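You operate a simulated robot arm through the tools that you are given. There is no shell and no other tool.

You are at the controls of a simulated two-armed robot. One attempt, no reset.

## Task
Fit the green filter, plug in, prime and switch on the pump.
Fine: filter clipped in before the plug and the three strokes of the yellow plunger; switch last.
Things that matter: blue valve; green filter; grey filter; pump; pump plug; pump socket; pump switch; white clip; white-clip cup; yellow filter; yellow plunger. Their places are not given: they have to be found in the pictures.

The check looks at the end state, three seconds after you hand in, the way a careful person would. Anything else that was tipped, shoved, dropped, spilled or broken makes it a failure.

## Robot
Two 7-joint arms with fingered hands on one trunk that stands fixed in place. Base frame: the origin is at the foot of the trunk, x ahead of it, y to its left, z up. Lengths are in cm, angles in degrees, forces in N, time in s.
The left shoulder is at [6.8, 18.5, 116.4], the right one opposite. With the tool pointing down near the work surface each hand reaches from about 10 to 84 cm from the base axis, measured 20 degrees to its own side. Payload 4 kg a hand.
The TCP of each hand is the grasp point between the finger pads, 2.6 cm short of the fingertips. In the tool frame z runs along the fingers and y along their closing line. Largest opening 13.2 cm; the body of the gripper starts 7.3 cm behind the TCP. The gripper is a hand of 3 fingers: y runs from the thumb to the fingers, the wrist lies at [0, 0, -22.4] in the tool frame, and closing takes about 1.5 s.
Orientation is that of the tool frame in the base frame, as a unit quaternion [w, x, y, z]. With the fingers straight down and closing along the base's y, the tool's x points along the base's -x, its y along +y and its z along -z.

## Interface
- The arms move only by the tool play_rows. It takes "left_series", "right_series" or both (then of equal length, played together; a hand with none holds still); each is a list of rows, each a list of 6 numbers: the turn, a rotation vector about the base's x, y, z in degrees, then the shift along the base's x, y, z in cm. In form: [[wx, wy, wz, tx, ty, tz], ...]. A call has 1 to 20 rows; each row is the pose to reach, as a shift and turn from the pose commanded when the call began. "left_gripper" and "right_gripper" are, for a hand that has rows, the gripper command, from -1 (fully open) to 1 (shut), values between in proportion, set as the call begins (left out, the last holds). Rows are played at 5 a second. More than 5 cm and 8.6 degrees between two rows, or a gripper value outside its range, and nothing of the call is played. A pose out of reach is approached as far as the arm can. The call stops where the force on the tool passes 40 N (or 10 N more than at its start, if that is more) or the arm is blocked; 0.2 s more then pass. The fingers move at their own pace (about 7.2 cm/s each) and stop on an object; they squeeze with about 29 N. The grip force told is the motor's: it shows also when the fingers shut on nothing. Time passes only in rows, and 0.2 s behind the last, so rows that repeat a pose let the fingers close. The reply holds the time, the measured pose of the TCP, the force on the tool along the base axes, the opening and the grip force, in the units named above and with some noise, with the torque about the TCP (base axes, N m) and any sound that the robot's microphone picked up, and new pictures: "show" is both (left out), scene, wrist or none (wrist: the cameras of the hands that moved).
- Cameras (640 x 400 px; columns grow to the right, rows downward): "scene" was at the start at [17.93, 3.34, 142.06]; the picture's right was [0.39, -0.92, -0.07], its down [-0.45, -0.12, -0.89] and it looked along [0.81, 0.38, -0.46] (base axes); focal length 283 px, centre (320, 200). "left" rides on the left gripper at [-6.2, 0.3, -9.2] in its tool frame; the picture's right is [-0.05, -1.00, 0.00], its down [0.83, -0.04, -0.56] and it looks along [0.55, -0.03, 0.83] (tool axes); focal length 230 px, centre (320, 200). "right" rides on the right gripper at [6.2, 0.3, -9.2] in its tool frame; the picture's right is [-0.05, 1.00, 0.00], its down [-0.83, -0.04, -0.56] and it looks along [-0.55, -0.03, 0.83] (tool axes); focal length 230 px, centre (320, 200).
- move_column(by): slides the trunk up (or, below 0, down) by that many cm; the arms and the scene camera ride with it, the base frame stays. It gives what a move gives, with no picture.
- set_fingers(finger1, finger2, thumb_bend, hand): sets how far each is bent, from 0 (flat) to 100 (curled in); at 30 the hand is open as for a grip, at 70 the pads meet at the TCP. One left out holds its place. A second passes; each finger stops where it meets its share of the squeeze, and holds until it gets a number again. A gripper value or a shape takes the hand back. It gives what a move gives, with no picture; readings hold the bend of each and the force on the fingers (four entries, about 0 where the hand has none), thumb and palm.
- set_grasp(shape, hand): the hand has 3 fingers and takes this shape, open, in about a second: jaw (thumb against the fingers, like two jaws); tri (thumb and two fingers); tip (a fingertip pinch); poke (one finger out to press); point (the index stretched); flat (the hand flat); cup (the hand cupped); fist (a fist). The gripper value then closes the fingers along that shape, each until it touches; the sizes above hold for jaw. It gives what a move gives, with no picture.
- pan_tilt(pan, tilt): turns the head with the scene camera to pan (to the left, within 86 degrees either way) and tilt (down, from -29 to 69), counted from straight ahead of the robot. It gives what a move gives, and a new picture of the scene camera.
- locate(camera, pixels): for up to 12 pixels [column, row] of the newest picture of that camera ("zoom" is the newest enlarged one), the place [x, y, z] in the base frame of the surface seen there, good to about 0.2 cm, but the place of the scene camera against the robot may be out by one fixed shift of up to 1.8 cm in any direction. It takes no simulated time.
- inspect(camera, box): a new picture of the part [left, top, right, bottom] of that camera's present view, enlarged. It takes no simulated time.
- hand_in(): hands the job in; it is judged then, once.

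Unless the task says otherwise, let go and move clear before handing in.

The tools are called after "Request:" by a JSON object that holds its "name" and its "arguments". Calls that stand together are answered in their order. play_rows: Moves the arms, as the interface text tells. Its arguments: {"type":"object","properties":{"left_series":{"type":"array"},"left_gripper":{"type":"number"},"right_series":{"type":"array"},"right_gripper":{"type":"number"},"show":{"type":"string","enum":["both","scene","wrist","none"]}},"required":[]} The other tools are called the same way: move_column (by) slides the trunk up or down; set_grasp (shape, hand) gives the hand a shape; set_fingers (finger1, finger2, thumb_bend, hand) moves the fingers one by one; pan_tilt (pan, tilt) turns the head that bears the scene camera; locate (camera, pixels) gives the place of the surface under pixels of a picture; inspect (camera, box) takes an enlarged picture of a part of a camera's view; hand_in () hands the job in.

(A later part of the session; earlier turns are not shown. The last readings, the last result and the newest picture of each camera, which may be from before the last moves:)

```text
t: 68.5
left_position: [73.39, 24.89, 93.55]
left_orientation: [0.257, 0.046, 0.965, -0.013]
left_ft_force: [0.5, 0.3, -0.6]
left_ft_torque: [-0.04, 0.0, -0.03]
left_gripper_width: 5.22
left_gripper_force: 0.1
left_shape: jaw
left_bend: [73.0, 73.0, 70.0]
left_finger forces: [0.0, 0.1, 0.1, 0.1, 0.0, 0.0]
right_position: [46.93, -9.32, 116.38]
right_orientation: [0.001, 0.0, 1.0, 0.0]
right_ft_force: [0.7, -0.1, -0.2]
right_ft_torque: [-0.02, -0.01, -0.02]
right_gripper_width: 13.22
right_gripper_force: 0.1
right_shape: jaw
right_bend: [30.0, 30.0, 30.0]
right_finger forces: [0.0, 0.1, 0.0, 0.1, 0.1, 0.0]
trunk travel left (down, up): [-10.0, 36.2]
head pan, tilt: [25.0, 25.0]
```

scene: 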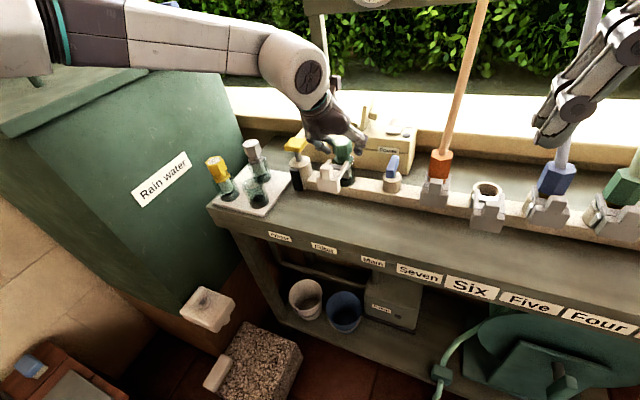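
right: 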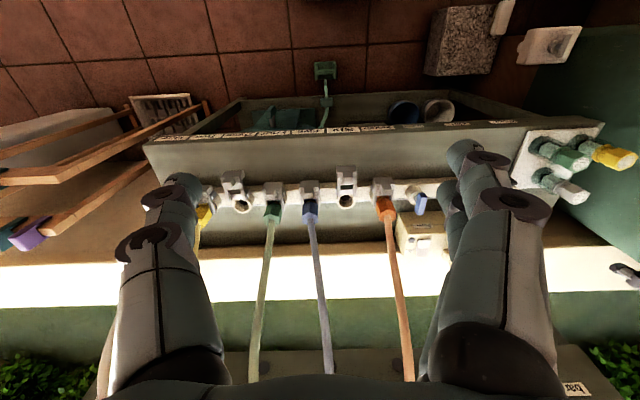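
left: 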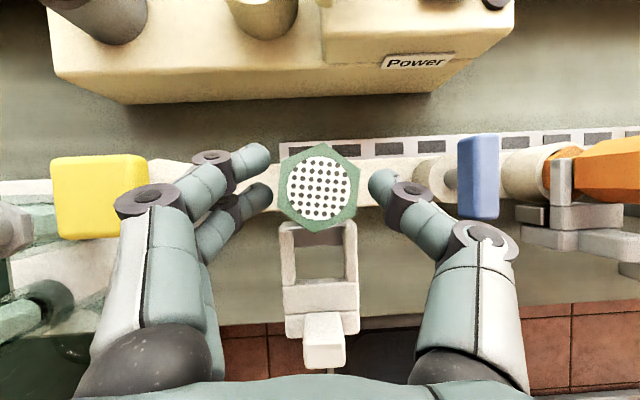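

Filter stands seated and released. I'll lift the hand clear, retreat in front of the clip, and tilt to 60° so closed fingertips can push the clip in +x.

Request:
{"name": "play_rows", "arguments": {"left_series": [[0, 0, 0, 0, 0, 2], [0, 0, 0, 0, 0, 4.5], [0, 0, 0, 0, 0, 8], [0, 0, 0, -2, 0, 11], [-0.36, -7.5, 1.4, -6, 0, 12], [-0.72, -15, 2.75, -10, 0, 12], [-1.08, -22.5, 4.1, -14, 0, 11.5], [-1.44, -30, 5.5, -17.4, 0, 10.5], [-1.44, -30, 5.5, -17.4, 0, 10.5]], "left_gripper": 0.2, "show": "both"}}

Request:
{"name": "inspect", "arguments": {"camera": "scene", "box": [280, 90, 400, 220]}}

```text
t: 70.5
left_position: [55.88, 24.87, 103.76]
left_orientation: [0.5, -0.001, 0.866, 0.0]
left_ft_force: [0.4, -0.4, 0.2]
left_ft_torque: [0.0, 0.01, 0.01]
left_gripper_width: 5.22
left_gripper_force: 0.2
left_shape: jaw
left_bend: [73.0, 73.0, 70.0]
left_finger forces: [0.0, 0.0, 0.0, 0.1, 0.1, 0.0]
right_position: [46.92, -9.17, 116.12]
right_orientation: [0.0, -0.001, 1.0, 0.0]
right_ft_force: [-0.5, -0.9, -0.5]
right_ft_torque: [0.0, 0.0, -0.02]
right_gripper_width: 13.16
right_gripper_force: 0.0
right_shape: jaw
right_bend: [30.0, 30.0, 30.0]
right_finger forces: [0.0, 0.0, 0.0, 0.0, 0.0, 0.0]
trunk travel left (down, up): [-10.0, 36.2]
head pan, tilt: [25.0, 25.0]
```

scene: 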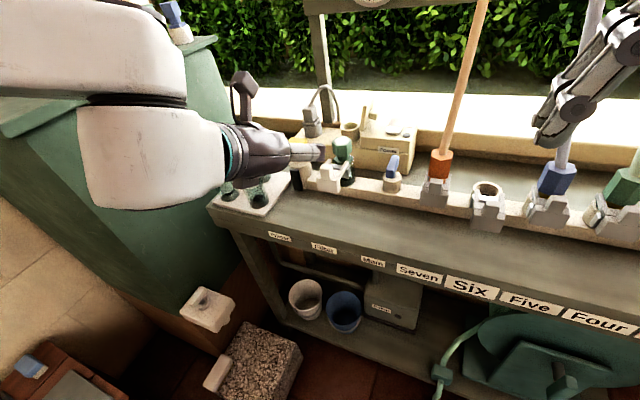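
left: 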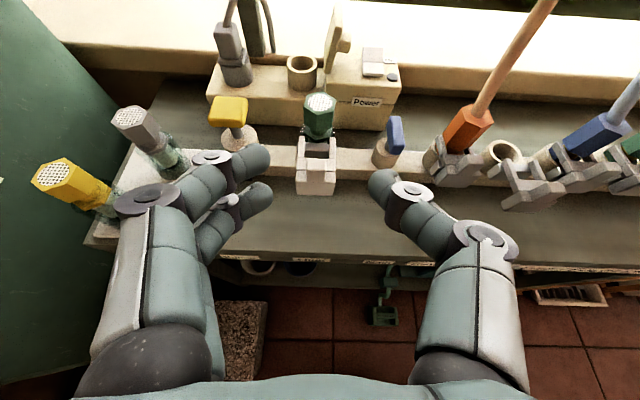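

```text
3.08 times, centred on (340, 155) of scene
```

zoom: 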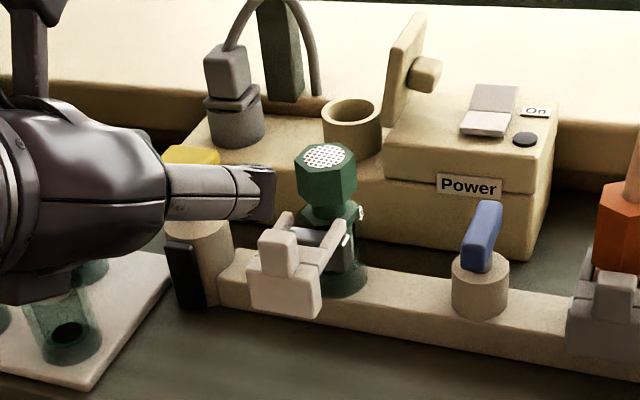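

From this forward view I can check the filter's neck against the fork height.

Request:
{"name": "inspect", "arguments": {"camera": "left", "box": [270, 80, 370, 210]}}

Request:
{"name": "locate", "arguments": {"camera": "left", "pixels": [[319, 115], [319, 122], [319, 130], [318, 134], [318, 139], [318, 144], [304, 150], [331, 150], [316, 160], [316, 175], [316, 188], [300, 180]]}}

```text
3.08 times, centred on (320, 145) of left
```

zoom: 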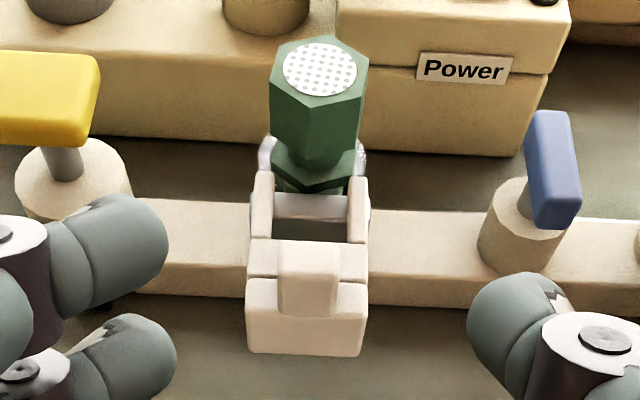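

```text
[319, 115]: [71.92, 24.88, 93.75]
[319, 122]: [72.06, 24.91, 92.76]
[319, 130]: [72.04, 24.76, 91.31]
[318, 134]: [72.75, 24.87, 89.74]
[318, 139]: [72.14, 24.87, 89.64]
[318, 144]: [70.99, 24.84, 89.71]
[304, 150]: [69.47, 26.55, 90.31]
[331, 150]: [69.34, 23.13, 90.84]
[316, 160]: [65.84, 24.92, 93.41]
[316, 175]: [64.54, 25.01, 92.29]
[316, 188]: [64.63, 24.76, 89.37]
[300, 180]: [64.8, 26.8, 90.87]
```

Neck gap spans z≈89.7–91.1, matching the fork (≈90–91). I'll close the fingers and lower in front of the clip.

Request:
{"name": "play_rows", "arguments": {"left_series": [[0, 0, 0, 0, 0, -1], [0, 0, 0, 0, 0, -3], [0, 0, 0, 0, 0, -6], [0, 0, 0, 0, 0, -9], [0, 0, 0, 0, 0, -11], [0, 0, 0, 1, 0, -12.3], [0, 0, 0, 2, 0, -12.3], [0, 0, 0, 2, 0, -12.3]], "left_gripper": 1, "show": "both"}}

Request:
{"name": "inspect", "arguments": {"camera": "scene", "box": [270, 110, 380, 220]}}

Request:
{"name": "inspect", "arguments": {"camera": "left", "box": [220, 60, 420, 240]}}

```text
t: 72.3
left_position: [57.99, 24.76, 91.81]
left_orientation: [0.5, 0.0, 0.866, -0.001]
left_ft_force: [0.4, -0.2, 0.0]
left_ft_torque: [-0.03, 0.03, -0.02]
left_gripper_width: 0.0
left_gripper_force: 29.4
left_shape: jaw
left_bend: [66.0, 66.0, 67.0]
left_finger forces: [0.1, 0.0, 0.0, 0.0, 0.0, 0.1]
right_position: [46.87, -9.14, 116.31]
right_orientation: [0.0, 0.0, 1.0, 0.0]
right_ft_force: [0.3, 0.3, -0.8]
right_ft_torque: [-0.01, 0.02, -0.03]
right_gripper_width: 13.21
right_gripper_force: 0.1
right_shape: jaw
right_bend: [30.0, 30.0, 30.0]
right_finger forces: [0.0, 0.0, 0.0, 0.0, 0.1, 0.0]
trunk travel left (down, up): [-10.0, 36.2]
head pan, tilt: [25.0, 25.0]
```

scene: 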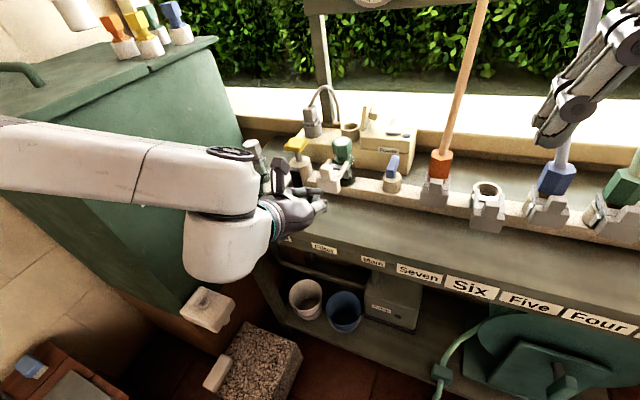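
left: 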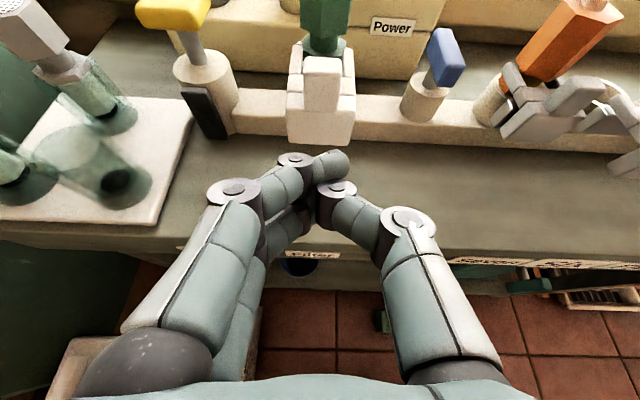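

```text
3.64 times, centred on (325, 165) of scene
```

zoom: 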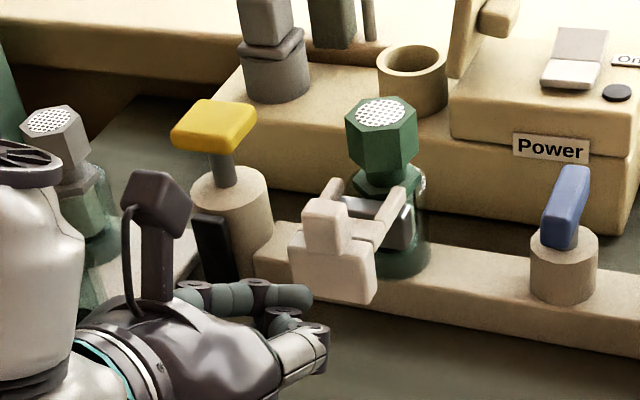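

```text
2.22 times, centred on (320, 150) of left
```

zoom: 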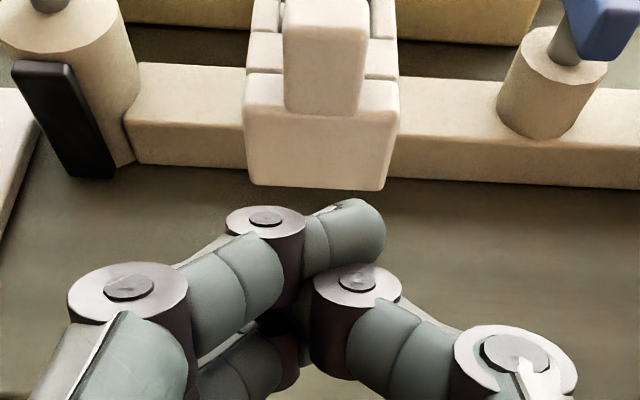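

Fully closed fingers cross over each other; a slightly open jaw gives two straight tips that push evenly on both sides of the tab. I'll set the opening to about 2.6 cm.

Request:
{"name": "play_rows", "arguments": {"left_series": [[0, 0, 0, 0, 0, 0], [0, 0, 0, 0, 0.1, 0], [0, 0, 0, 0, 0.1, 0], [0, 0, 0, 0, 0.1, 0]], "left_gripper": 0.6, "show": "wrist"}}

Request:
{"name": "inspect", "arguments": {"camera": "left", "box": [220, 60, 420, 240]}}

Request:
{"name": "locate", "arguments": {"camera": "left", "pixels": [[290, 160], [300, 158], [282, 165], [360, 170], [350, 172], [320, 120], [300, 125], [340, 125], [320, 75], [320, 95]]}}

```text
t: 73.3
left_position: [57.93, 24.95, 91.66]
left_orientation: [0.5, -0.001, 0.866, -0.001]
left_ft_force: [-1.0, 0.5, -0.1]
left_ft_torque: [0.02, 0.0, -0.02]
left_gripper_width: 2.61
left_gripper_force: 0.0
left_shape: jaw
left_bend: [73.0, 73.0, 70.0]
left_finger forces: [0.0, 0.0, 0.0, 0.0, 0.1, 0.0]
right_position: [46.92, -9.22, 116.29]
right_orientation: [0.001, 0.0, 1.0, 0.0]
right_ft_force: [0.1, 0.3, 0.1]
right_ft_torque: [-0.01, -0.03, 0.04]
right_gripper_width: 13.22
right_gripper_force: 0.1
right_shape: jaw
right_bend: [30.0, 30.0, 30.0]
right_finger forces: [0.1, 0.0, 0.0, 0.0, 0.1, 0.0]
trunk travel left (down, up): [-10.0, 36.2]
head pan, tilt: [25.0, 25.0]
```

left: 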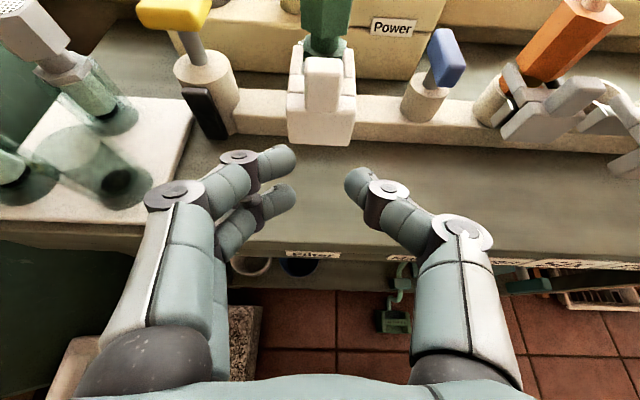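

```text
2.22 times, centred on (320, 150) of left
```

zoom: 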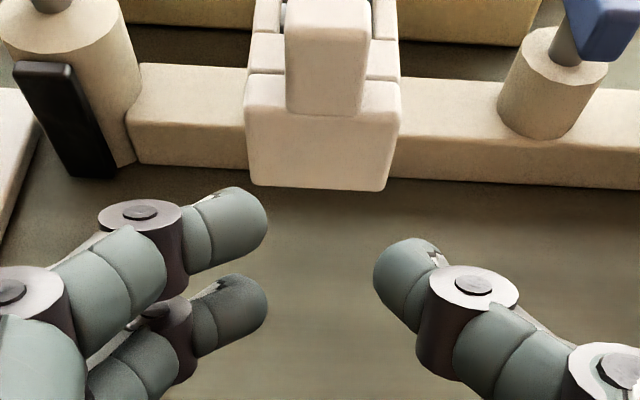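

```text
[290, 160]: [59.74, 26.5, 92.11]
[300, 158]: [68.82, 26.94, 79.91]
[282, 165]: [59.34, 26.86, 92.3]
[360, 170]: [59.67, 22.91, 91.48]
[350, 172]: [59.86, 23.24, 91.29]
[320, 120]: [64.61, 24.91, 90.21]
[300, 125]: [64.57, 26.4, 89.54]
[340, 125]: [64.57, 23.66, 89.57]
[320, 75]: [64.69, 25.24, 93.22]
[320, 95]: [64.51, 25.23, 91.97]
```

Tips lead the TCP by ~2.3 cm at z≈91. I'll narrow to 1.7 cm, lower 0.5 cm and approach to just short of the clip's front face.

Request:
{"name": "play_rows", "arguments": {"left_series": [[0, 0, 0, 0.5, 0, -0.5], [0, 0, 0, 1.5, 0, -0.5], [0, 0, 0, 2.5, 0, -0.5], [0, 0, 0, 3.3, 0, -0.5], [0, 0, 0, 3.3, 0, -0.5]], "left_gripper": 0.75, "show": "wrist"}}

Request:
{"name": "inspect", "arguments": {"camera": "left", "box": [220, 60, 420, 240]}}

Request:
{"name": "inspect", "arguments": {"camera": "scene", "box": [270, 110, 380, 220]}}

```text
t: 74.5
left_position: [61.24, 24.82, 91.29]
left_orientation: [0.501, -0.001, 0.866, -0.001]
left_ft_force: [0.1, -0.6, 0.1]
left_ft_torque: [0.0, -0.01, 0.0]
left_gripper_width: 1.7
left_gripper_force: 0.0
left_shape: jaw
left_bend: [72.0, 72.0, 70.0]
left_finger forces: [0.0, 0.0, 0.0, 0.0, 0.0, 0.0]
right_position: [46.75, -9.12, 116.38]
right_orientation: [0.0, 0.0, 1.0, 0.0]
right_ft_force: [-0.9, -0.2, 0.4]
right_ft_torque: [0.0, 0.01, -0.02]
right_gripper_width: 13.2
right_gripper_force: 0.0
right_shape: jaw
right_bend: [30.0, 30.0, 30.0]
right_finger forces: [0.0, 0.1, 0.1, 0.0, 0.0, 0.0]
trunk travel left (down, up): [-10.0, 36.2]
head pan, tilt: [25.0, 25.0]
```

left: 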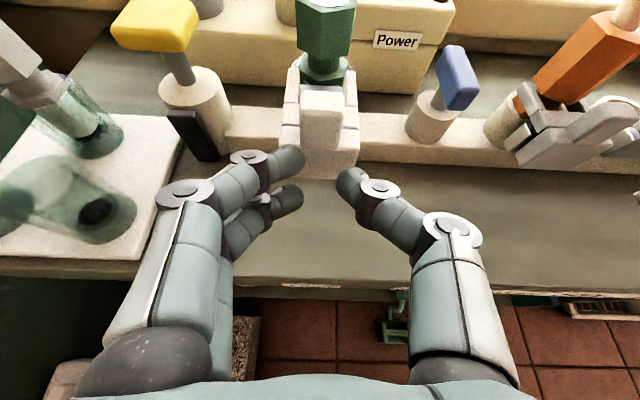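

```text
2.22 times, centred on (320, 150) of left
```

zoom: 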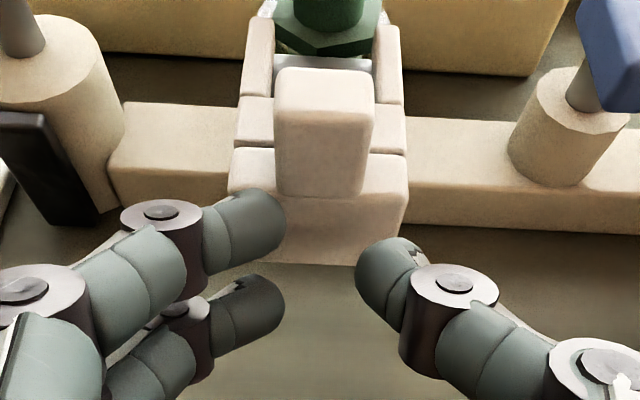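

```text
3.64 times, centred on (325, 165) of scene
```

zoom: 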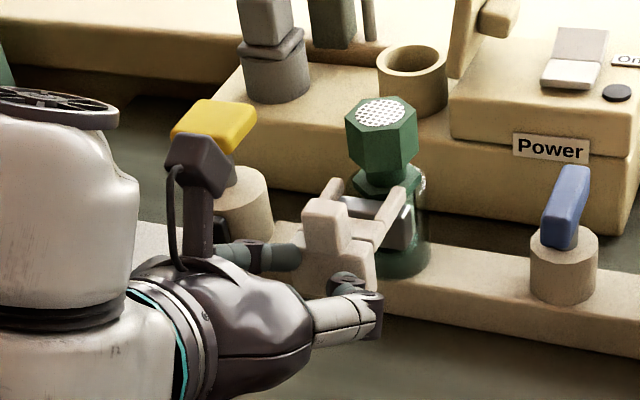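

Fingertips are on both sides of the tab, just short of the block. I'll push +x in small steps, first 2.2 cm.

Request:
{"name": "play_rows", "arguments": {"left_series": [[0, 0, 0, 0.4, 0, 0], [0, 0, 0, 0.8, 0, 0], [0, 0, 0, 1.1, 0, 0], [0, 0, 0, 1.4, 0, 0], [0, 0, 0, 1.7, 0, 0], [0, 0, 0, 2.0, 0, 0], [0, 0, 0, 2.3, 0, 0]], "show": "wrist"}}

Request:
{"name": "inspect", "arguments": {"camera": "left", "box": [220, 60, 420, 240]}}

Request:
{"name": "inspect", "arguments": {"camera": "scene", "box": [270, 110, 380, 220]}}

```text
t: 76.1
left_position: [63.56, 24.96, 91.33]
left_orientation: [0.5, -0.002, 0.866, 0.0]
left_ft_force: [0.2, 0.2, 0.2]
left_ft_torque: [0.04, 0.04, 0.02]
left_gripper_width: 1.67
left_gripper_force: 0.1
left_shape: jaw
left_bend: [72.0, 72.0, 70.0]
left_finger forces: [0.2, 0.1, 0.0, 0.0, 0.0, 0.0]
right_position: [46.82, -9.25, 116.29]
right_orientation: [0.0, 0.0, 1.0, 0.0]
right_ft_force: [0.0, 0.4, -0.4]
right_ft_torque: [-0.02, -0.01, 0.01]
right_gripper_width: 13.2
right_gripper_force: 0.0
right_shape: jaw
right_bend: [30.0, 30.0, 30.0]
right_finger forces: [0.0, 0.0, 0.0, 0.0, 0.1, 0.0]
trunk travel left (down, up): [-10.0, 36.2]
head pan, tilt: [25.0, 25.0]
```

left: 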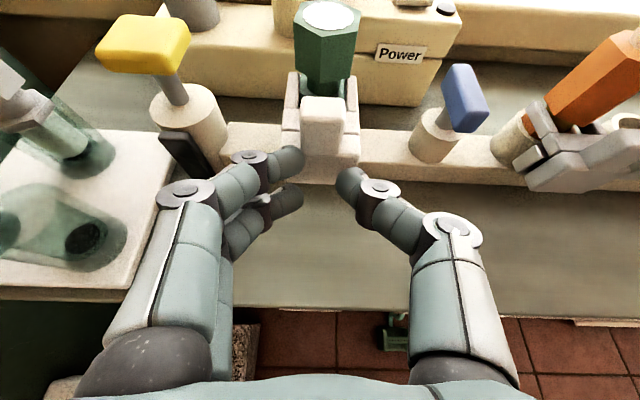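

```text
2.22 times, centred on (320, 150) of left
```

zoom: 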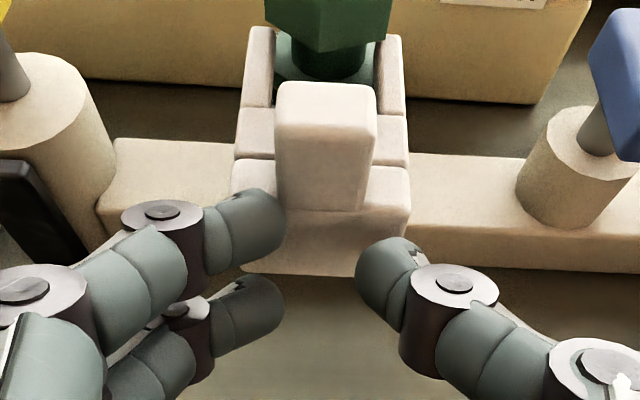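

```text
3.64 times, centred on (325, 165) of scene
```

zoom: 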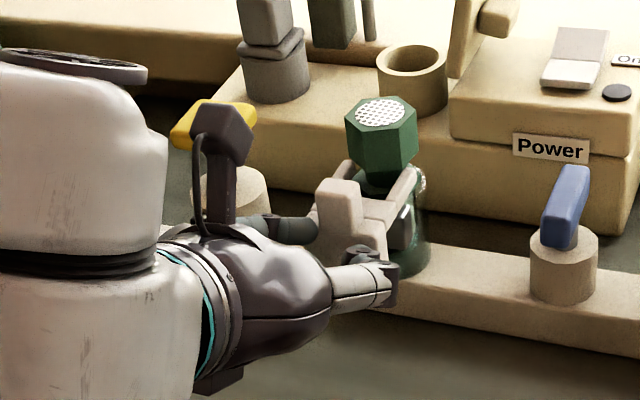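

The clip slides with almost no force and the prongs are moving round the neck. I'll continue pushing to the expected closed position, watching for a stop.

Request:
{"name": "play_rows", "arguments": {"left_series": [[0, 0, 0, 0.3, 0, 0], [0, 0, 0, 0.6, 0, 0], [0, 0, 0, 0.9, 0, 0], [0, 0, 0, 1.2, 0, 0], [0, 0, 0, 1.5, 0, 0], [0, 0, 0, 1.8, 0, 0]], "show": "wrist"}}

Request:
{"name": "inspect", "arguments": {"camera": "scene", "box": [270, 110, 380, 220]}}

Request:
{"name": "locate", "arguments": {"camera": "left", "pixels": [[325, 145], [325, 160], [325, 120], [325, 105], [295, 100], [350, 100]]}}

```text
t: 77.5
left_position: [65.3, 24.99, 91.27]
left_orientation: [0.5, -0.002, 0.866, 0.0]
left_ft_force: [-2.9, 0.4, 0.4]
left_ft_torque: [0.0, 0.0, 0.05]
left_gripper_width: 1.71
left_gripper_force: 0.1
left_shape: jaw
left_bend: [73.0, 72.0, 70.0]
left_finger forces: [3.0, 0.1, 0.0, 0.1, 0.0, 0.0]
right_position: [46.83, -9.15, 116.45]
right_orientation: [0.001, -0.001, 1.0, 0.0]
right_ft_force: [0.1, -0.3, 0.5]
right_ft_torque: [-0.03, -0.01, 0.01]
right_gripper_width: 13.19
right_gripper_force: 0.1
right_shape: jaw
right_bend: [30.0, 30.0, 30.0]
right_finger forces: [0.0, 0.1, 0.0, 0.0, 0.1, 0.0]
trunk travel left (down, up): [-10.0, 36.2]
head pan, tilt: [25.0, 25.0]
```

left: 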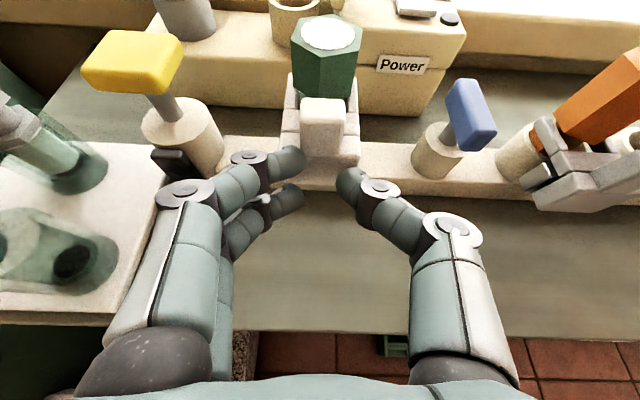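

```text
3.64 times, centred on (325, 165) of scene
```

zoom: 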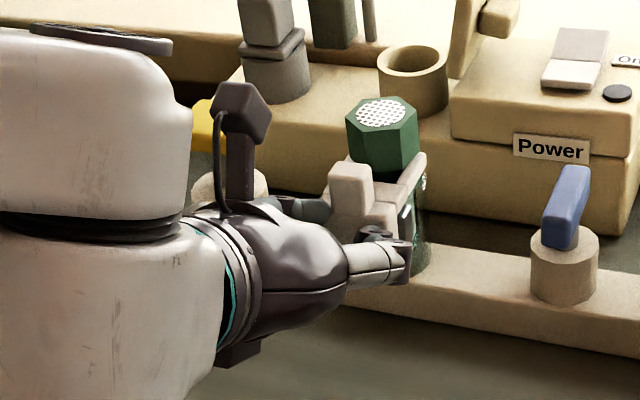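

```text
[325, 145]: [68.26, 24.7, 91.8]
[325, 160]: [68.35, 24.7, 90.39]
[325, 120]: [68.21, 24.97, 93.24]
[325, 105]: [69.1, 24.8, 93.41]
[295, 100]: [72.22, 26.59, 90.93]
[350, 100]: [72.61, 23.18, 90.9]
```

Block front is now at x≈68.3 (orange closed reference 68.1), with a few newtons of resistance. I'll press a little more to confirm the stop.

Request:
{"name": "play_rows", "arguments": {"left_series": [[0, 0, 0, 0.15, 0, 0], [0, 0, 0, 0.3, 0, 0], [0, 0, 0, 0.45, 0, 0], [0, 0, 0, 0.45, 0, 0]], "show": "wrist"}}

Request:
{"name": "locate", "arguments": {"camera": "left", "pixels": [[325, 145], [325, 160], [325, 120], [320, 30], [295, 100], [350, 100]]}}

```text
t: 78.5
left_position: [65.66, 25.0, 91.36]
left_orientation: [0.501, -0.002, 0.866, 0.001]
left_ft_force: [-13.6, 2.7, 4.0]
left_ft_torque: [0.02, -0.07, 0.24]
left_gripper_width: 1.76
left_gripper_force: 0.0
left_shape: jaw
left_bend: [74.0, 72.0, 70.0]
left_finger forces: [13.7, 0.1, 0.1, 0.0, 0.0, 0.0]
right_position: [46.59, -9.23, 116.39]
right_orientation: [0.001, -0.001, 1.0, 0.0]
right_ft_force: [0.0, 0.3, -0.1]
right_ft_torque: [0.02, -0.01, 0.02]
right_gripper_width: 13.18
right_gripper_force: 0.1
right_shape: jaw
right_bend: [30.0, 30.0, 30.0]
right_finger forces: [0.0, 0.1, 0.0, 0.0, 0.0, 0.0]
trunk travel left (down, up): [-10.0, 36.2]
head pan, tilt: [25.0, 25.0]
```

left: 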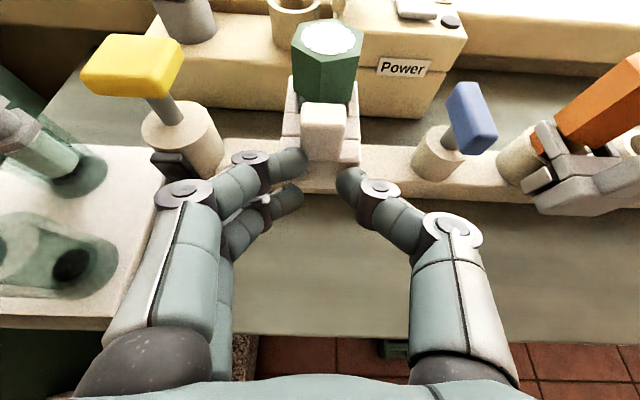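

```text
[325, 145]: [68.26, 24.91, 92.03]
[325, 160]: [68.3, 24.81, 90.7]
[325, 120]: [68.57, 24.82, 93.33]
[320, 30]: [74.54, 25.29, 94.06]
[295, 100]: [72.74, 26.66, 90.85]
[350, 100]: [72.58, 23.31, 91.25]
```

Stopped at x≈68.3 with 14 N, matching the closed grey clips. I'll press briefly a bit harder to make sure any detent is engaged, then back off.

Request:
{"name": "play_rows", "arguments": {"left_series": [[0, 0, 0, 0.2, 0, 0], [0, 0, 0, 0.35, 0, 0], [0, 0, 0, 0.35, 0, 0]], "show": "none"}}

Request:
{"name": "play_rows", "arguments": {"left_series": [[0, 0, 0, -1, 0, 0], [0, 0, 0, -3, 0, 0], [0, 0, 0, -6, 0, 1], [0, 0, 0, -9, 0, 5], [0, 0, 0, -9, 0, 9], [0, 0, 0, -9, 0, 13], [0, 0, 0, -9, 0, 13]], "show": "both"}}

Request:
{"name": "inspect", "arguments": {"camera": "left", "box": [230, 50, 410, 200]}}

Request:
{"name": "inspect", "arguments": {"camera": "scene", "box": [280, 100, 460, 220]}}

```text
t: 79.3
left_position: [66.07, 25.43, 91.25]
left_orientation: [0.501, -0.005, 0.866, 0.003]
left_ft_force: [-20.8, 14.3, -0.3]
left_ft_torque: [0.0, 0.02, 0.43]
left_gripper_width: 0.44
left_gripper_force: 26.1
left_shape: jaw
left_bend: [77.0, 64.0, 73.0]
left_finger forces: [26.1, 0.1, 0.0, 0.0, 0.0, 0.0]
right_position: [46.55, -9.1, 116.35]
right_orientation: [0.001, -0.001, 1.0, -0.001]
right_ft_force: [0.1, 0.4, -0.3]
right_ft_torque: [-0.01, 0.02, 0.0]
right_gripper_width: 13.19
right_gripper_force: 0.0
right_shape: jaw
right_bend: [30.0, 30.0, 30.0]
right_finger forces: [0.0, 0.1, 0.0, 0.0, 0.0, 0.0]
trunk travel left (down, up): [-10.0, 36.2]
head pan, tilt: [25.0, 25.0]
```

```text
t: 80.9
left_position: [57.13, 24.87, 104.35]
left_orientation: [0.5, -0.002, 0.866, 0.001]
left_ft_force: [0.1, 0.3, 0.5]
left_ft_torque: [0.01, 0.0, 0.0]
left_gripper_width: 0.0
left_gripper_force: 29.1
left_shape: jaw
left_bend: [74.0, 65.0, 75.0]
left_finger forces: [0.1, 0.1, 0.0, 0.1, 0.0, 0.0]
right_position: [46.91, -9.24, 116.27]
right_orientation: [-0.001, -0.002, 1.0, 0.0]
right_ft_force: [0.5, 0.5, 0.0]
right_ft_torque: [-0.02, 0.0, 0.03]
right_gripper_width: 13.18
right_gripper_force: 0.1
right_shape: jaw
right_bend: [30.0, 30.0, 30.0]
right_finger forces: [0.0, 0.0, 0.1, 0.1, 0.1, 0.0]
trunk travel left (down, up): [-10.0, 36.2]
head pan, tilt: [25.0, 25.0]
```

scene: 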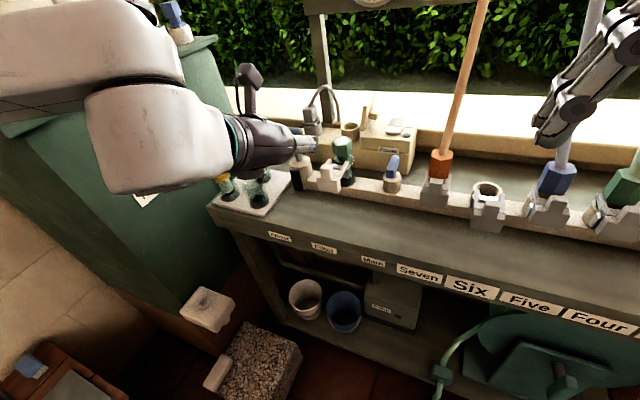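
left: 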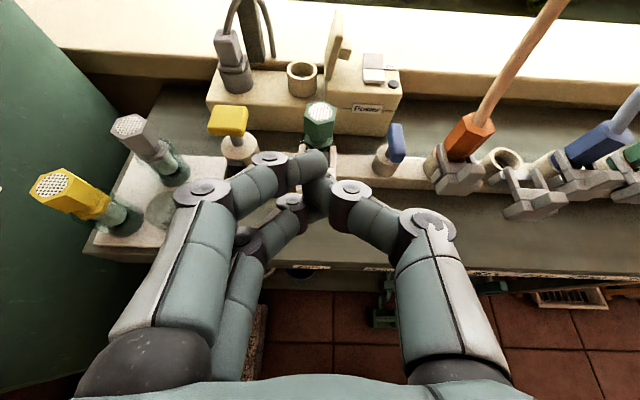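

```text
2.67 times, centred on (320, 125) of left
```

zoom: 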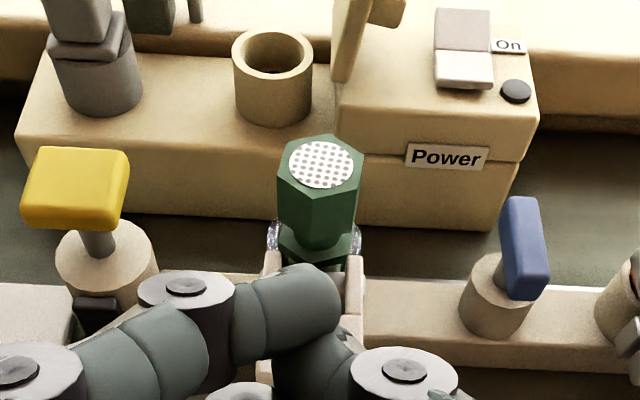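

```text
3.33 times, centred on (370, 160) of scene
```

zoom: 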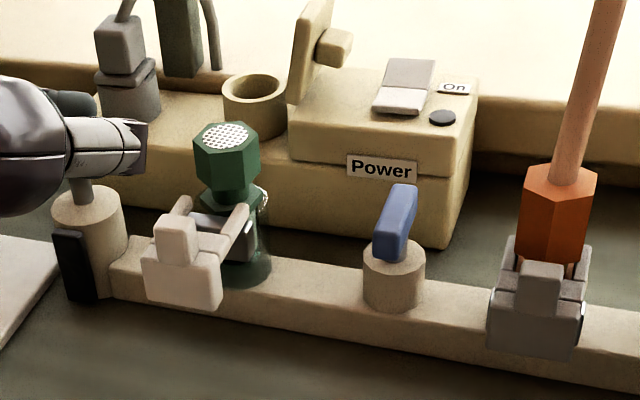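

The picture shows the clip drawn back out again (block at zoom (183,270)); the fingers slipped, hooked the tab and pulled it as I retreated. I'll first untangle the fingers and then measure the clip.

Request:
{"name": "play_rows", "arguments": {"left_series": [[0, 0, 0, -1, 0, 0.5], [0, 0, 0, -1, 0, 1], [0, 0, 0, -1, 0, 1], [0, 0, 0, -1, 0, 1], [0, 0, 0, -1, 0, 1], [0, 0, 0, -1, 0, 1]], "left_gripper": 0.0, "show": "both"}}

Request:
{"name": "inspect", "arguments": {"camera": "left", "box": [260, 80, 380, 200]}}

```text
t: 82.3
left_position: [56.17, 24.96, 105.32]
left_orientation: [0.501, -0.002, 0.866, 0.0]
left_ft_force: [0.7, 0.2, -0.2]
left_ft_torque: [0.01, 0.04, -0.03]
left_gripper_width: 6.54
left_gripper_force: 0.1
left_shape: jaw
left_bend: [73.0, 73.0, 70.0]
left_finger forces: [0.0, 0.1, 0.0, 0.0, 0.0, 0.1]
right_position: [46.78, -9.33, 116.35]
right_orientation: [0.0, 0.0, 1.0, 0.0]
right_ft_force: [-0.2, -0.7, -0.2]
right_ft_torque: [0.0, -0.03, 0.0]
right_gripper_width: 13.18
right_gripper_force: 0.1
right_shape: jaw
right_bend: [30.0, 30.0, 30.0]
right_finger forces: [0.0, 0.0, 0.0, 0.0, 0.0, 0.0]
trunk travel left (down, up): [-10.0, 36.2]
head pan, tilt: [25.0, 25.0]
```

scene: 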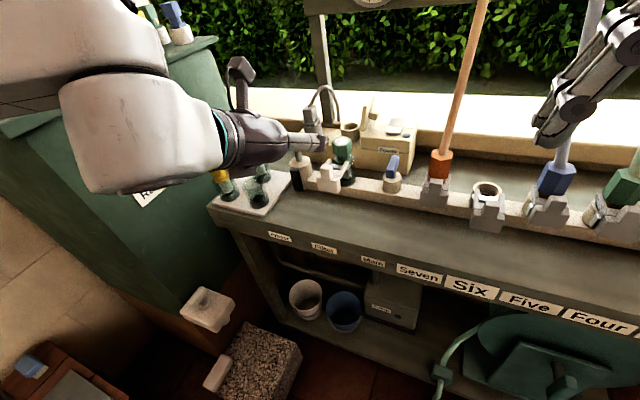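
left: 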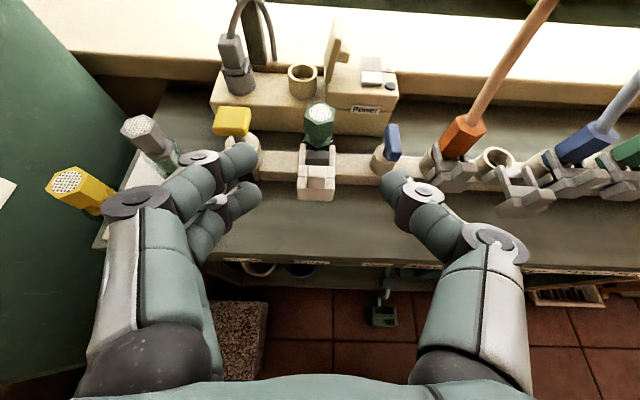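

```text
3.33 times, centred on (320, 140) of left
```

zoom: 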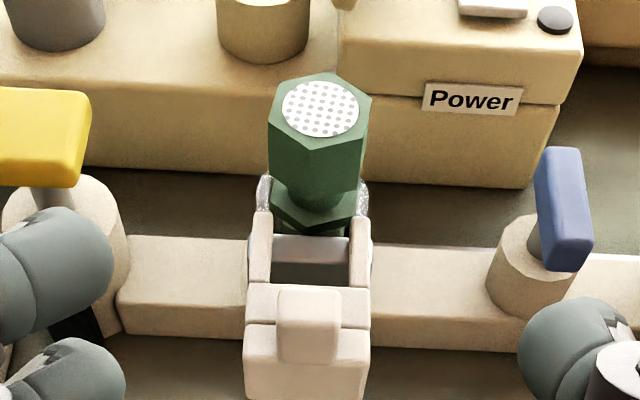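

The clip is fully open again, so it was dragged back by the tangled fingers. I'll try the "poke" shape, a single firm finger, which cannot hook the tab.

Request:
{"name": "set_grasp", "arguments": {"hand": "left", "shape": "poke"}}

Request:
{"name": "play_rows", "arguments": {"left_series": [[0, 0, 0, 0, 0, 0]], "show": "both"}}

Request:
{"name": "inspect", "arguments": {"camera": "left", "box": [160, 80, 480, 300]}}

```text
t: 83.2
left_position: [56.07, 24.91, 105.4]
left_orientation: [0.5, -0.001, 0.866, 0.0]
left_ft_force: [0.5, 0.1, 0.2]
left_ft_torque: [0.02, 0.0, -0.04]
left_gripper_width: 0.02
left_gripper_force: 0.1
left_shape: poke
left_bend: [100.0, 100.0, 45.0]
left_finger forces: [0.1, 0.0, 0.0, 0.1, 0.1, 0.1]
right_position: [46.84, -9.23, 116.3]
right_orientation: [0.0, 0.0, 1.0, -0.001]
right_ft_force: [0.4, 0.1, 0.6]
right_ft_torque: [0.0, 0.0, 0.01]
right_gripper_width: 13.17
right_gripper_force: 0.1
right_shape: jaw
right_bend: [30.0, 30.0, 30.0]
right_finger forces: [0.1, 0.0, 0.1, 0.1, 0.2, 0.1]
trunk travel left (down, up): [-10.0, 36.2]
head pan, tilt: [25.0, 25.0]
```

```text
t: 83.6
left_position: [56.22, 24.91, 105.26]
left_orientation: [0.501, -0.002, 0.866, 0.0]
left_ft_force: [-0.2, -0.7, 0.4]
left_ft_torque: [-0.01, -0.01, -0.01]
left_gripper_width: 0.0
left_gripper_force: 0.0
left_shape: poke
left_bend: [100.0, 100.0, 45.0]
left_finger forces: [0.1, 0.0, 0.1, 0.1, 0.1, 0.0]
right_position: [46.8, -9.23, 116.27]
right_orientation: [0.0, 0.0, 1.0, 0.0]
right_ft_force: [-0.5, -0.8, 1.2]
right_ft_torque: [-0.01, 0.01, 0.02]
right_gripper_width: 13.2
right_gripper_force: 0.0
right_shape: jaw
right_bend: [30.0, 30.0, 30.0]
right_finger forces: [0.0, 0.0, 0.1, 0.0, 0.1, 0.0]
trunk travel left (down, up): [-10.0, 36.2]
head pan, tilt: [25.0, 25.0]
```

scene: 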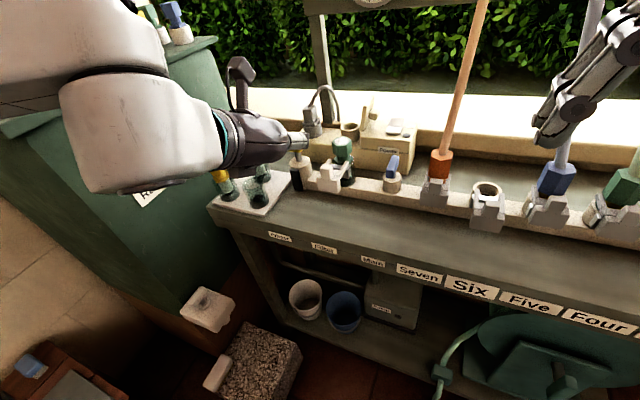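
left: 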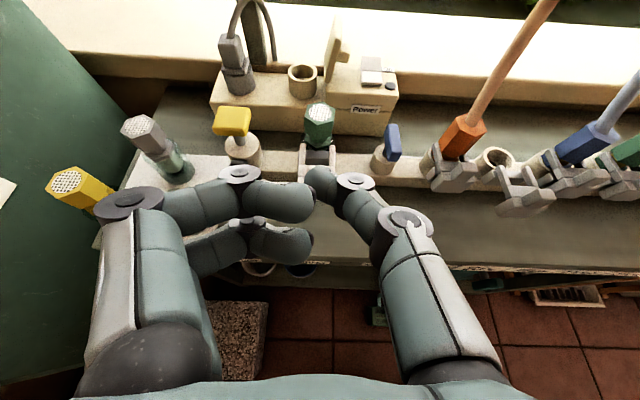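

```text
1.82 times, centred on (320, 190) of left
```

zoom: 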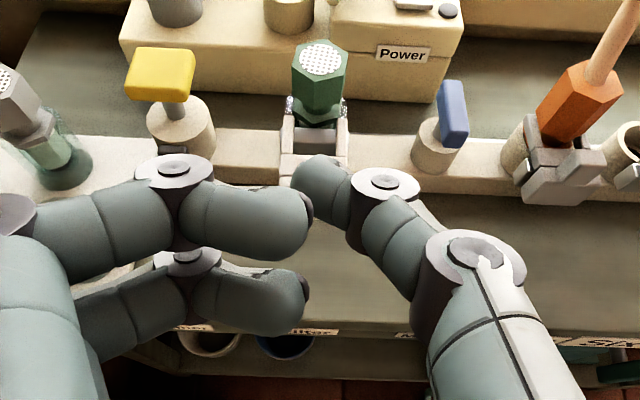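

In "poke" the thumb protrudes at an angle. I'll look at "fist" for a broader pushing face.

Request:
{"name": "set_grasp", "arguments": {"hand": "left", "shape": "fist"}}

Request:
{"name": "inspect", "arguments": {"camera": "left", "box": [80, 50, 560, 400]}}

Request:
{"name": "inspect", "arguments": {"camera": "scene", "box": [200, 40, 400, 220]}}

```text
t: 84.5
left_position: [56.08, 24.97, 105.21]
left_orientation: [0.5, -0.002, 0.866, 0.0]
left_ft_force: [-0.2, -0.3, -0.9]
left_ft_torque: [0.02, 0.02, -0.02]
left_gripper_width: 0.02
left_gripper_force: 0.0
left_shape: fist
left_bend: [100.0, 100.0, 54.0]
left_finger forces: [0.0, 0.1, 0.1, 0.0, 0.0, 0.1]
right_position: [46.81, -9.17, 116.4]
right_orientation: [0.0, 0.0, 1.0, 0.001]
right_ft_force: [-0.8, -0.3, 0.2]
right_ft_torque: [-0.01, 0.0, 0.0]
right_gripper_width: 13.18
right_gripper_force: 0.0
right_shape: jaw
right_bend: [30.0, 30.0, 30.0]
right_finger forces: [0.0, 0.1, 0.0, 0.1, 0.0, 0.0]
trunk travel left (down, up): [-10.0, 36.2]
head pan, tilt: [25.0, 25.0]
```

```text
1.14 times, centred on (320, 225) of left
```

zoom: 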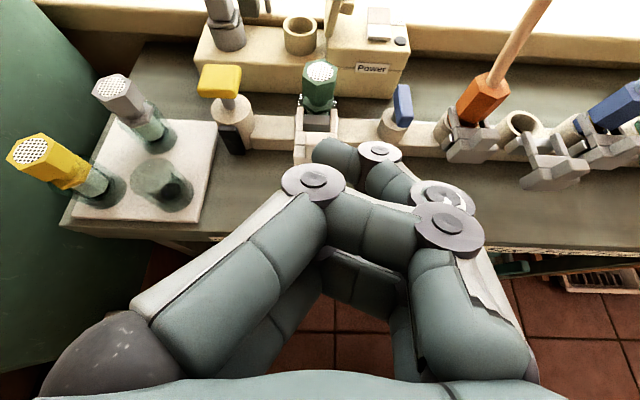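

```text
2.22 times, centred on (300, 130) of scene
```

zoom: 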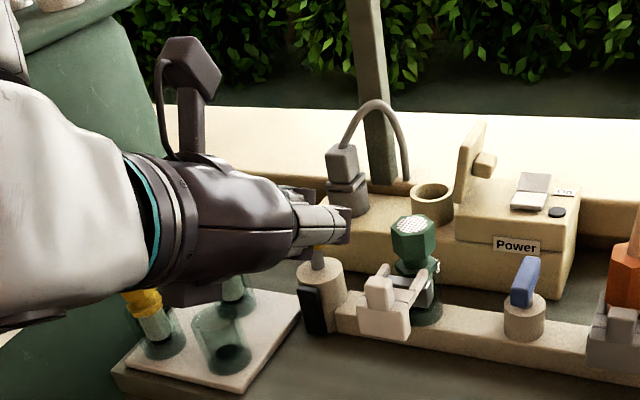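

Fist puts the thumb crosswise in front, not better. The jaw push worked until I over-pushed, so I'll return to the jaw with a 1.7 cm opening and repeat, stopping at ~10 N this time.

Request:
{"name": "set_grasp", "arguments": {"hand": "left", "shape": "jaw"}}

Request:
{"name": "play_rows", "arguments": {"left_series": [[0, 0, 0, 0, -0.1, 0], [0, 0, 0, 0, -0.1, 0], [0, 0, 0, 0, -0.1, 0], [0, 0, 0, 0, -0.1, 0], [0, 0, 0, 0, -0.1, 0], [0, 0, 0, 0, -0.1, -3], [0, 0, 0, 0, -0.1, -7], [0, 0, 0, 0, -0.1, -11], [0, 0, 0, 2, -0.1, -14], [0, 0, 0, 5, -0.1, -14], [0, 0, 0, 5, -0.1, -14]], "left_gripper": 0.75, "show": "wrist"}}

Request:
{"name": "inspect", "arguments": {"camera": "left", "box": [220, 60, 420, 240]}}

```text
t: 85.4
left_position: [56.16, 24.94, 105.39]
left_orientation: [0.5, -0.001, 0.866, -0.001]
left_ft_force: [-0.7, 0.5, -0.6]
left_ft_torque: [0.0, 0.0, 0.02]
left_gripper_width: 6.15
left_gripper_force: 0.0
left_shape: jaw
left_bend: [96.0, 95.0, 30.0]
left_finger forces: [0.1, 0.0, 0.1, 0.0, 0.0, 0.1]
right_position: [46.87, -9.22, 116.26]
right_orientation: [-0.001, 0.0, 1.0, -0.001]
right_ft_force: [0.3, 0.0, -0.2]
right_ft_torque: [0.0, 0.0, 0.03]
right_gripper_width: 13.19
right_gripper_force: 0.1
right_shape: jaw
right_bend: [30.0, 30.0, 30.0]
right_finger forces: [0.1, 0.0, 0.0, 0.0, 0.0, 0.1]
trunk travel left (down, up): [-10.0, 36.2]
head pan, tilt: [25.0, 25.0]
```

```text
t: 87.8
left_position: [61.07, 24.84, 91.3]
left_orientation: [0.5, -0.002, 0.866, 0.0]
left_ft_force: [0.5, 1.1, 0.6]
left_ft_torque: [-0.02, 0.04, 0.01]
left_gripper_width: 0.01
left_gripper_force: 0.0
left_shape: jaw
left_bend: [92.0, 92.0, 71.0]
left_finger forces: [0.0, 0.1, 0.1, 0.0, 0.0, 0.0]
right_position: [46.73, -9.16, 116.27]
right_orientation: [0.001, -0.001, 1.0, -0.001]
right_ft_force: [-0.4, -0.4, 0.4]
right_ft_torque: [-0.02, 0.02, 0.02]
right_gripper_width: 13.18
right_gripper_force: 0.0
right_shape: jaw
right_bend: [30.0, 30.0, 30.0]
right_finger forces: [0.0, 0.0, 0.1, 0.0, 0.0, 0.0]
trunk travel left (down, up): [-10.0, 36.2]
head pan, tilt: [25.0, 25.0]
```

left: 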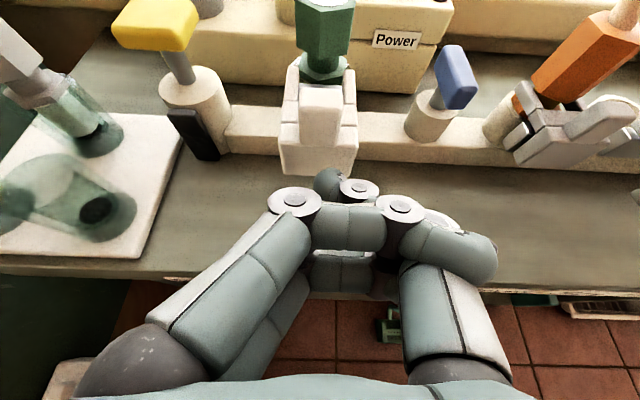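

```text
2.22 times, centred on (320, 150) of left
```

zoom: 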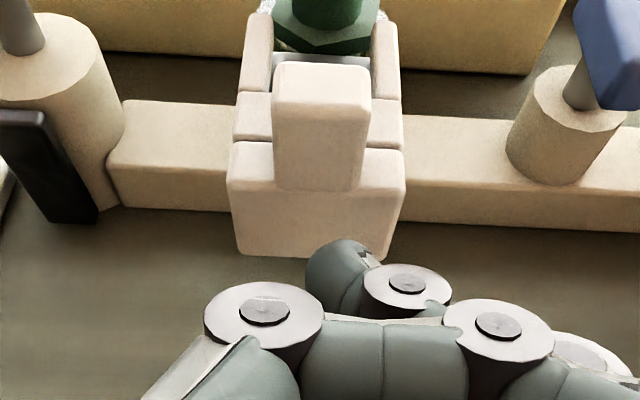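

The fingers came back curled past the thumb (bend 92/92/71). I'll back off and open the hand fully to reset it.

Request:
{"name": "play_rows", "arguments": {"left_series": [[0, 0, 0, -2, 0, 2], [0, 0, 0, -4, 0, 6], [0, 0, 0, -5, 0, 10], [0, 0, 0, -5, 0, 14], [0, 0, 0, -5, 0, 14], [0, 0, 0, -5, 0, 14], [0, 0, 0, -5, 0, 14], [0, 0, 0, -5, 0, 14], [0, 0, 0, -5, 0, 14]], "left_gripper": -1, "show": "wrist"}}

```text
t: 89.8
left_position: [56.15, 24.87, 105.42]
left_orientation: [0.5, -0.001, 0.866, -0.001]
left_ft_force: [0.4, 0.2, 0.4]
left_ft_torque: [0.04, -0.01, 0.02]
left_gripper_width: 5.78
left_gripper_force: 0.1
left_shape: jaw
left_bend: [85.0, 85.0, 30.0]
left_finger forces: [0.0, 0.0, 0.0, 0.1, 0.0, 0.0]
right_position: [46.74, -9.16, 116.31]
right_orientation: [0.001, 0.0, 1.0, 0.001]
right_ft_force: [-0.1, -0.6, 0.2]
right_ft_torque: [-0.01, 0.0, -0.02]
right_gripper_width: 13.17
right_gripper_force: 0.1
right_shape: jaw
right_bend: [30.0, 30.0, 30.0]
right_finger forces: [0.0, 0.0, 0.1, 0.1, 0.0, 0.0]
trunk travel left (down, up): [-10.0, 36.2]
head pan, tilt: [25.0, 25.0]
```

left: 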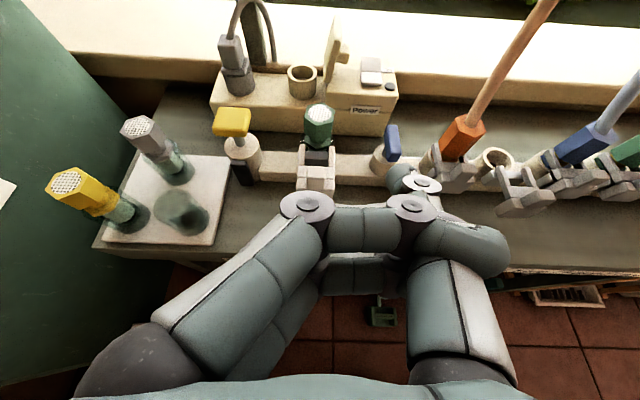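

The thumb opened but the fingers are still at 85. I'll set them explicitly to the open bend.

Request:
{"name": "set_fingers", "arguments": {"hand": "left", "finger1": 30, "finger2": 30, "thumb_bend": 30}}

Request:
{"name": "inspect", "arguments": {"camera": "left", "box": [80, 50, 560, 400]}}

```text
t: 90.8
left_position: [56.22, 24.94, 105.39]
left_orientation: [0.5, -0.001, 0.866, -0.001]
left_ft_force: [0.4, -0.2, 0.8]
left_ft_torque: [0.0, -0.03, 0.0]
left_gripper_width: 5.69
left_gripper_force: 0.1
left_shape: fingers
left_bend: [82.0, 82.0, 30.0]
left_finger forces: [0.1, 0.0, 0.0, 0.0, 0.0, 0.0]
right_position: [46.78, -9.23, 116.29]
right_orientation: [0.0, 0.0, 1.0, 0.0]
right_ft_force: [0.2, 0.1, -0.5]
right_ft_torque: [0.0, 0.03, -0.02]
right_gripper_width: 13.19
right_gripper_force: 0.0
right_shape: jaw
right_bend: [30.0, 30.0, 30.0]
right_finger forces: [0.0, 0.1, 0.0, 0.0, 0.1, 0.0]
trunk travel left (down, up): [-10.0, 36.2]
head pan, tilt: [25.0, 25.0]
```

```text
1.14 times, centred on (320, 225) of left
```

zoom: 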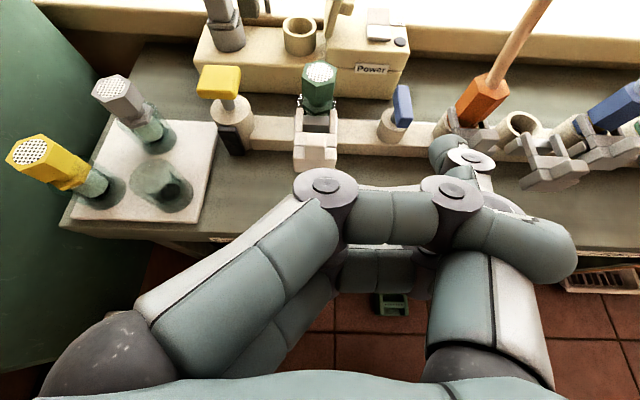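

The thumb lies between the two fingers and seems to rub on them. I'll move the thumb flat to free them while opening the fingers.

Request:
{"name": "set_fingers", "arguments": {"hand": "left", "finger1": 0, "finger2": 0, "thumb_bend": 70}}

Request:
{"name": "set_fingers", "arguments": {"hand": "left", "finger1": 0, "finger2": 0, "thumb_bend": 90}}

Request:
{"name": "inspect", "arguments": {"camera": "left", "box": [80, 50, 560, 400]}}

```text
t: 91.8
left_position: [56.24, 24.96, 105.31]
left_orientation: [0.499, -0.001, 0.866, 0.0]
left_ft_force: [0.0, -0.4, -0.5]
left_ft_torque: [0.03, 0.0, 0.02]
left_gripper_width: 5.59
left_gripper_force: 0.0
left_shape: fingers
left_bend: [91.0, 90.0, 70.0]
left_finger forces: [0.0, 0.1, 0.0, 0.0, 0.0, 0.0]
right_position: [46.8, -9.17, 116.26]
right_orientation: [0.0, 0.0, 1.0, 0.0]
right_ft_force: [0.1, 0.1, -0.8]
right_ft_torque: [-0.01, 0.01, 0.03]
right_gripper_width: 13.2
right_gripper_force: 0.1
right_shape: jaw
right_bend: [30.0, 30.0, 30.0]
right_finger forces: [0.0, 0.1, 0.0, 0.0, 0.1, 0.1]
trunk travel left (down, up): [-10.0, 36.2]
head pan, tilt: [25.0, 25.0]
```

```text
t: 92.8
left_position: [56.3, 24.88, 105.37]
left_orientation: [0.5, -0.002, 0.866, 0.001]
left_ft_force: [0.7, 0.5, 0.3]
left_ft_torque: [0.0, 0.0, 0.02]
left_gripper_width: 5.26
left_gripper_force: 0.0
left_shape: fingers
left_bend: [96.0, 96.0, 88.0]
left_finger forces: [0.0, 0.1, 0.1, 0.0, 0.1, 0.0]
right_position: [46.84, -9.09, 116.26]
right_orientation: [0.0, 0.0, 1.0, 0.0]
right_ft_force: [1.1, -0.2, -0.1]
right_ft_torque: [-0.01, -0.01, 0.01]
right_gripper_width: 13.19
right_gripper_force: 0.0
right_shape: jaw
right_bend: [30.0, 30.0, 30.0]
right_finger forces: [0.1, 0.1, 0.0, 0.1, 0.1, 0.0]
trunk travel left (down, up): [-10.0, 36.2]
head pan, tilt: [25.0, 25.0]
```

```text
1.14 times, centred on (320, 225) of left
```

zoom: 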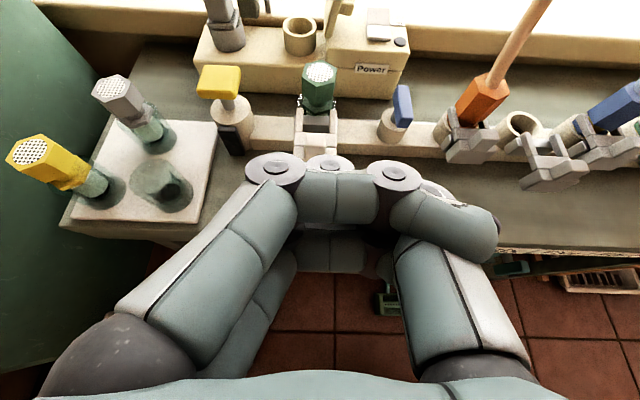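

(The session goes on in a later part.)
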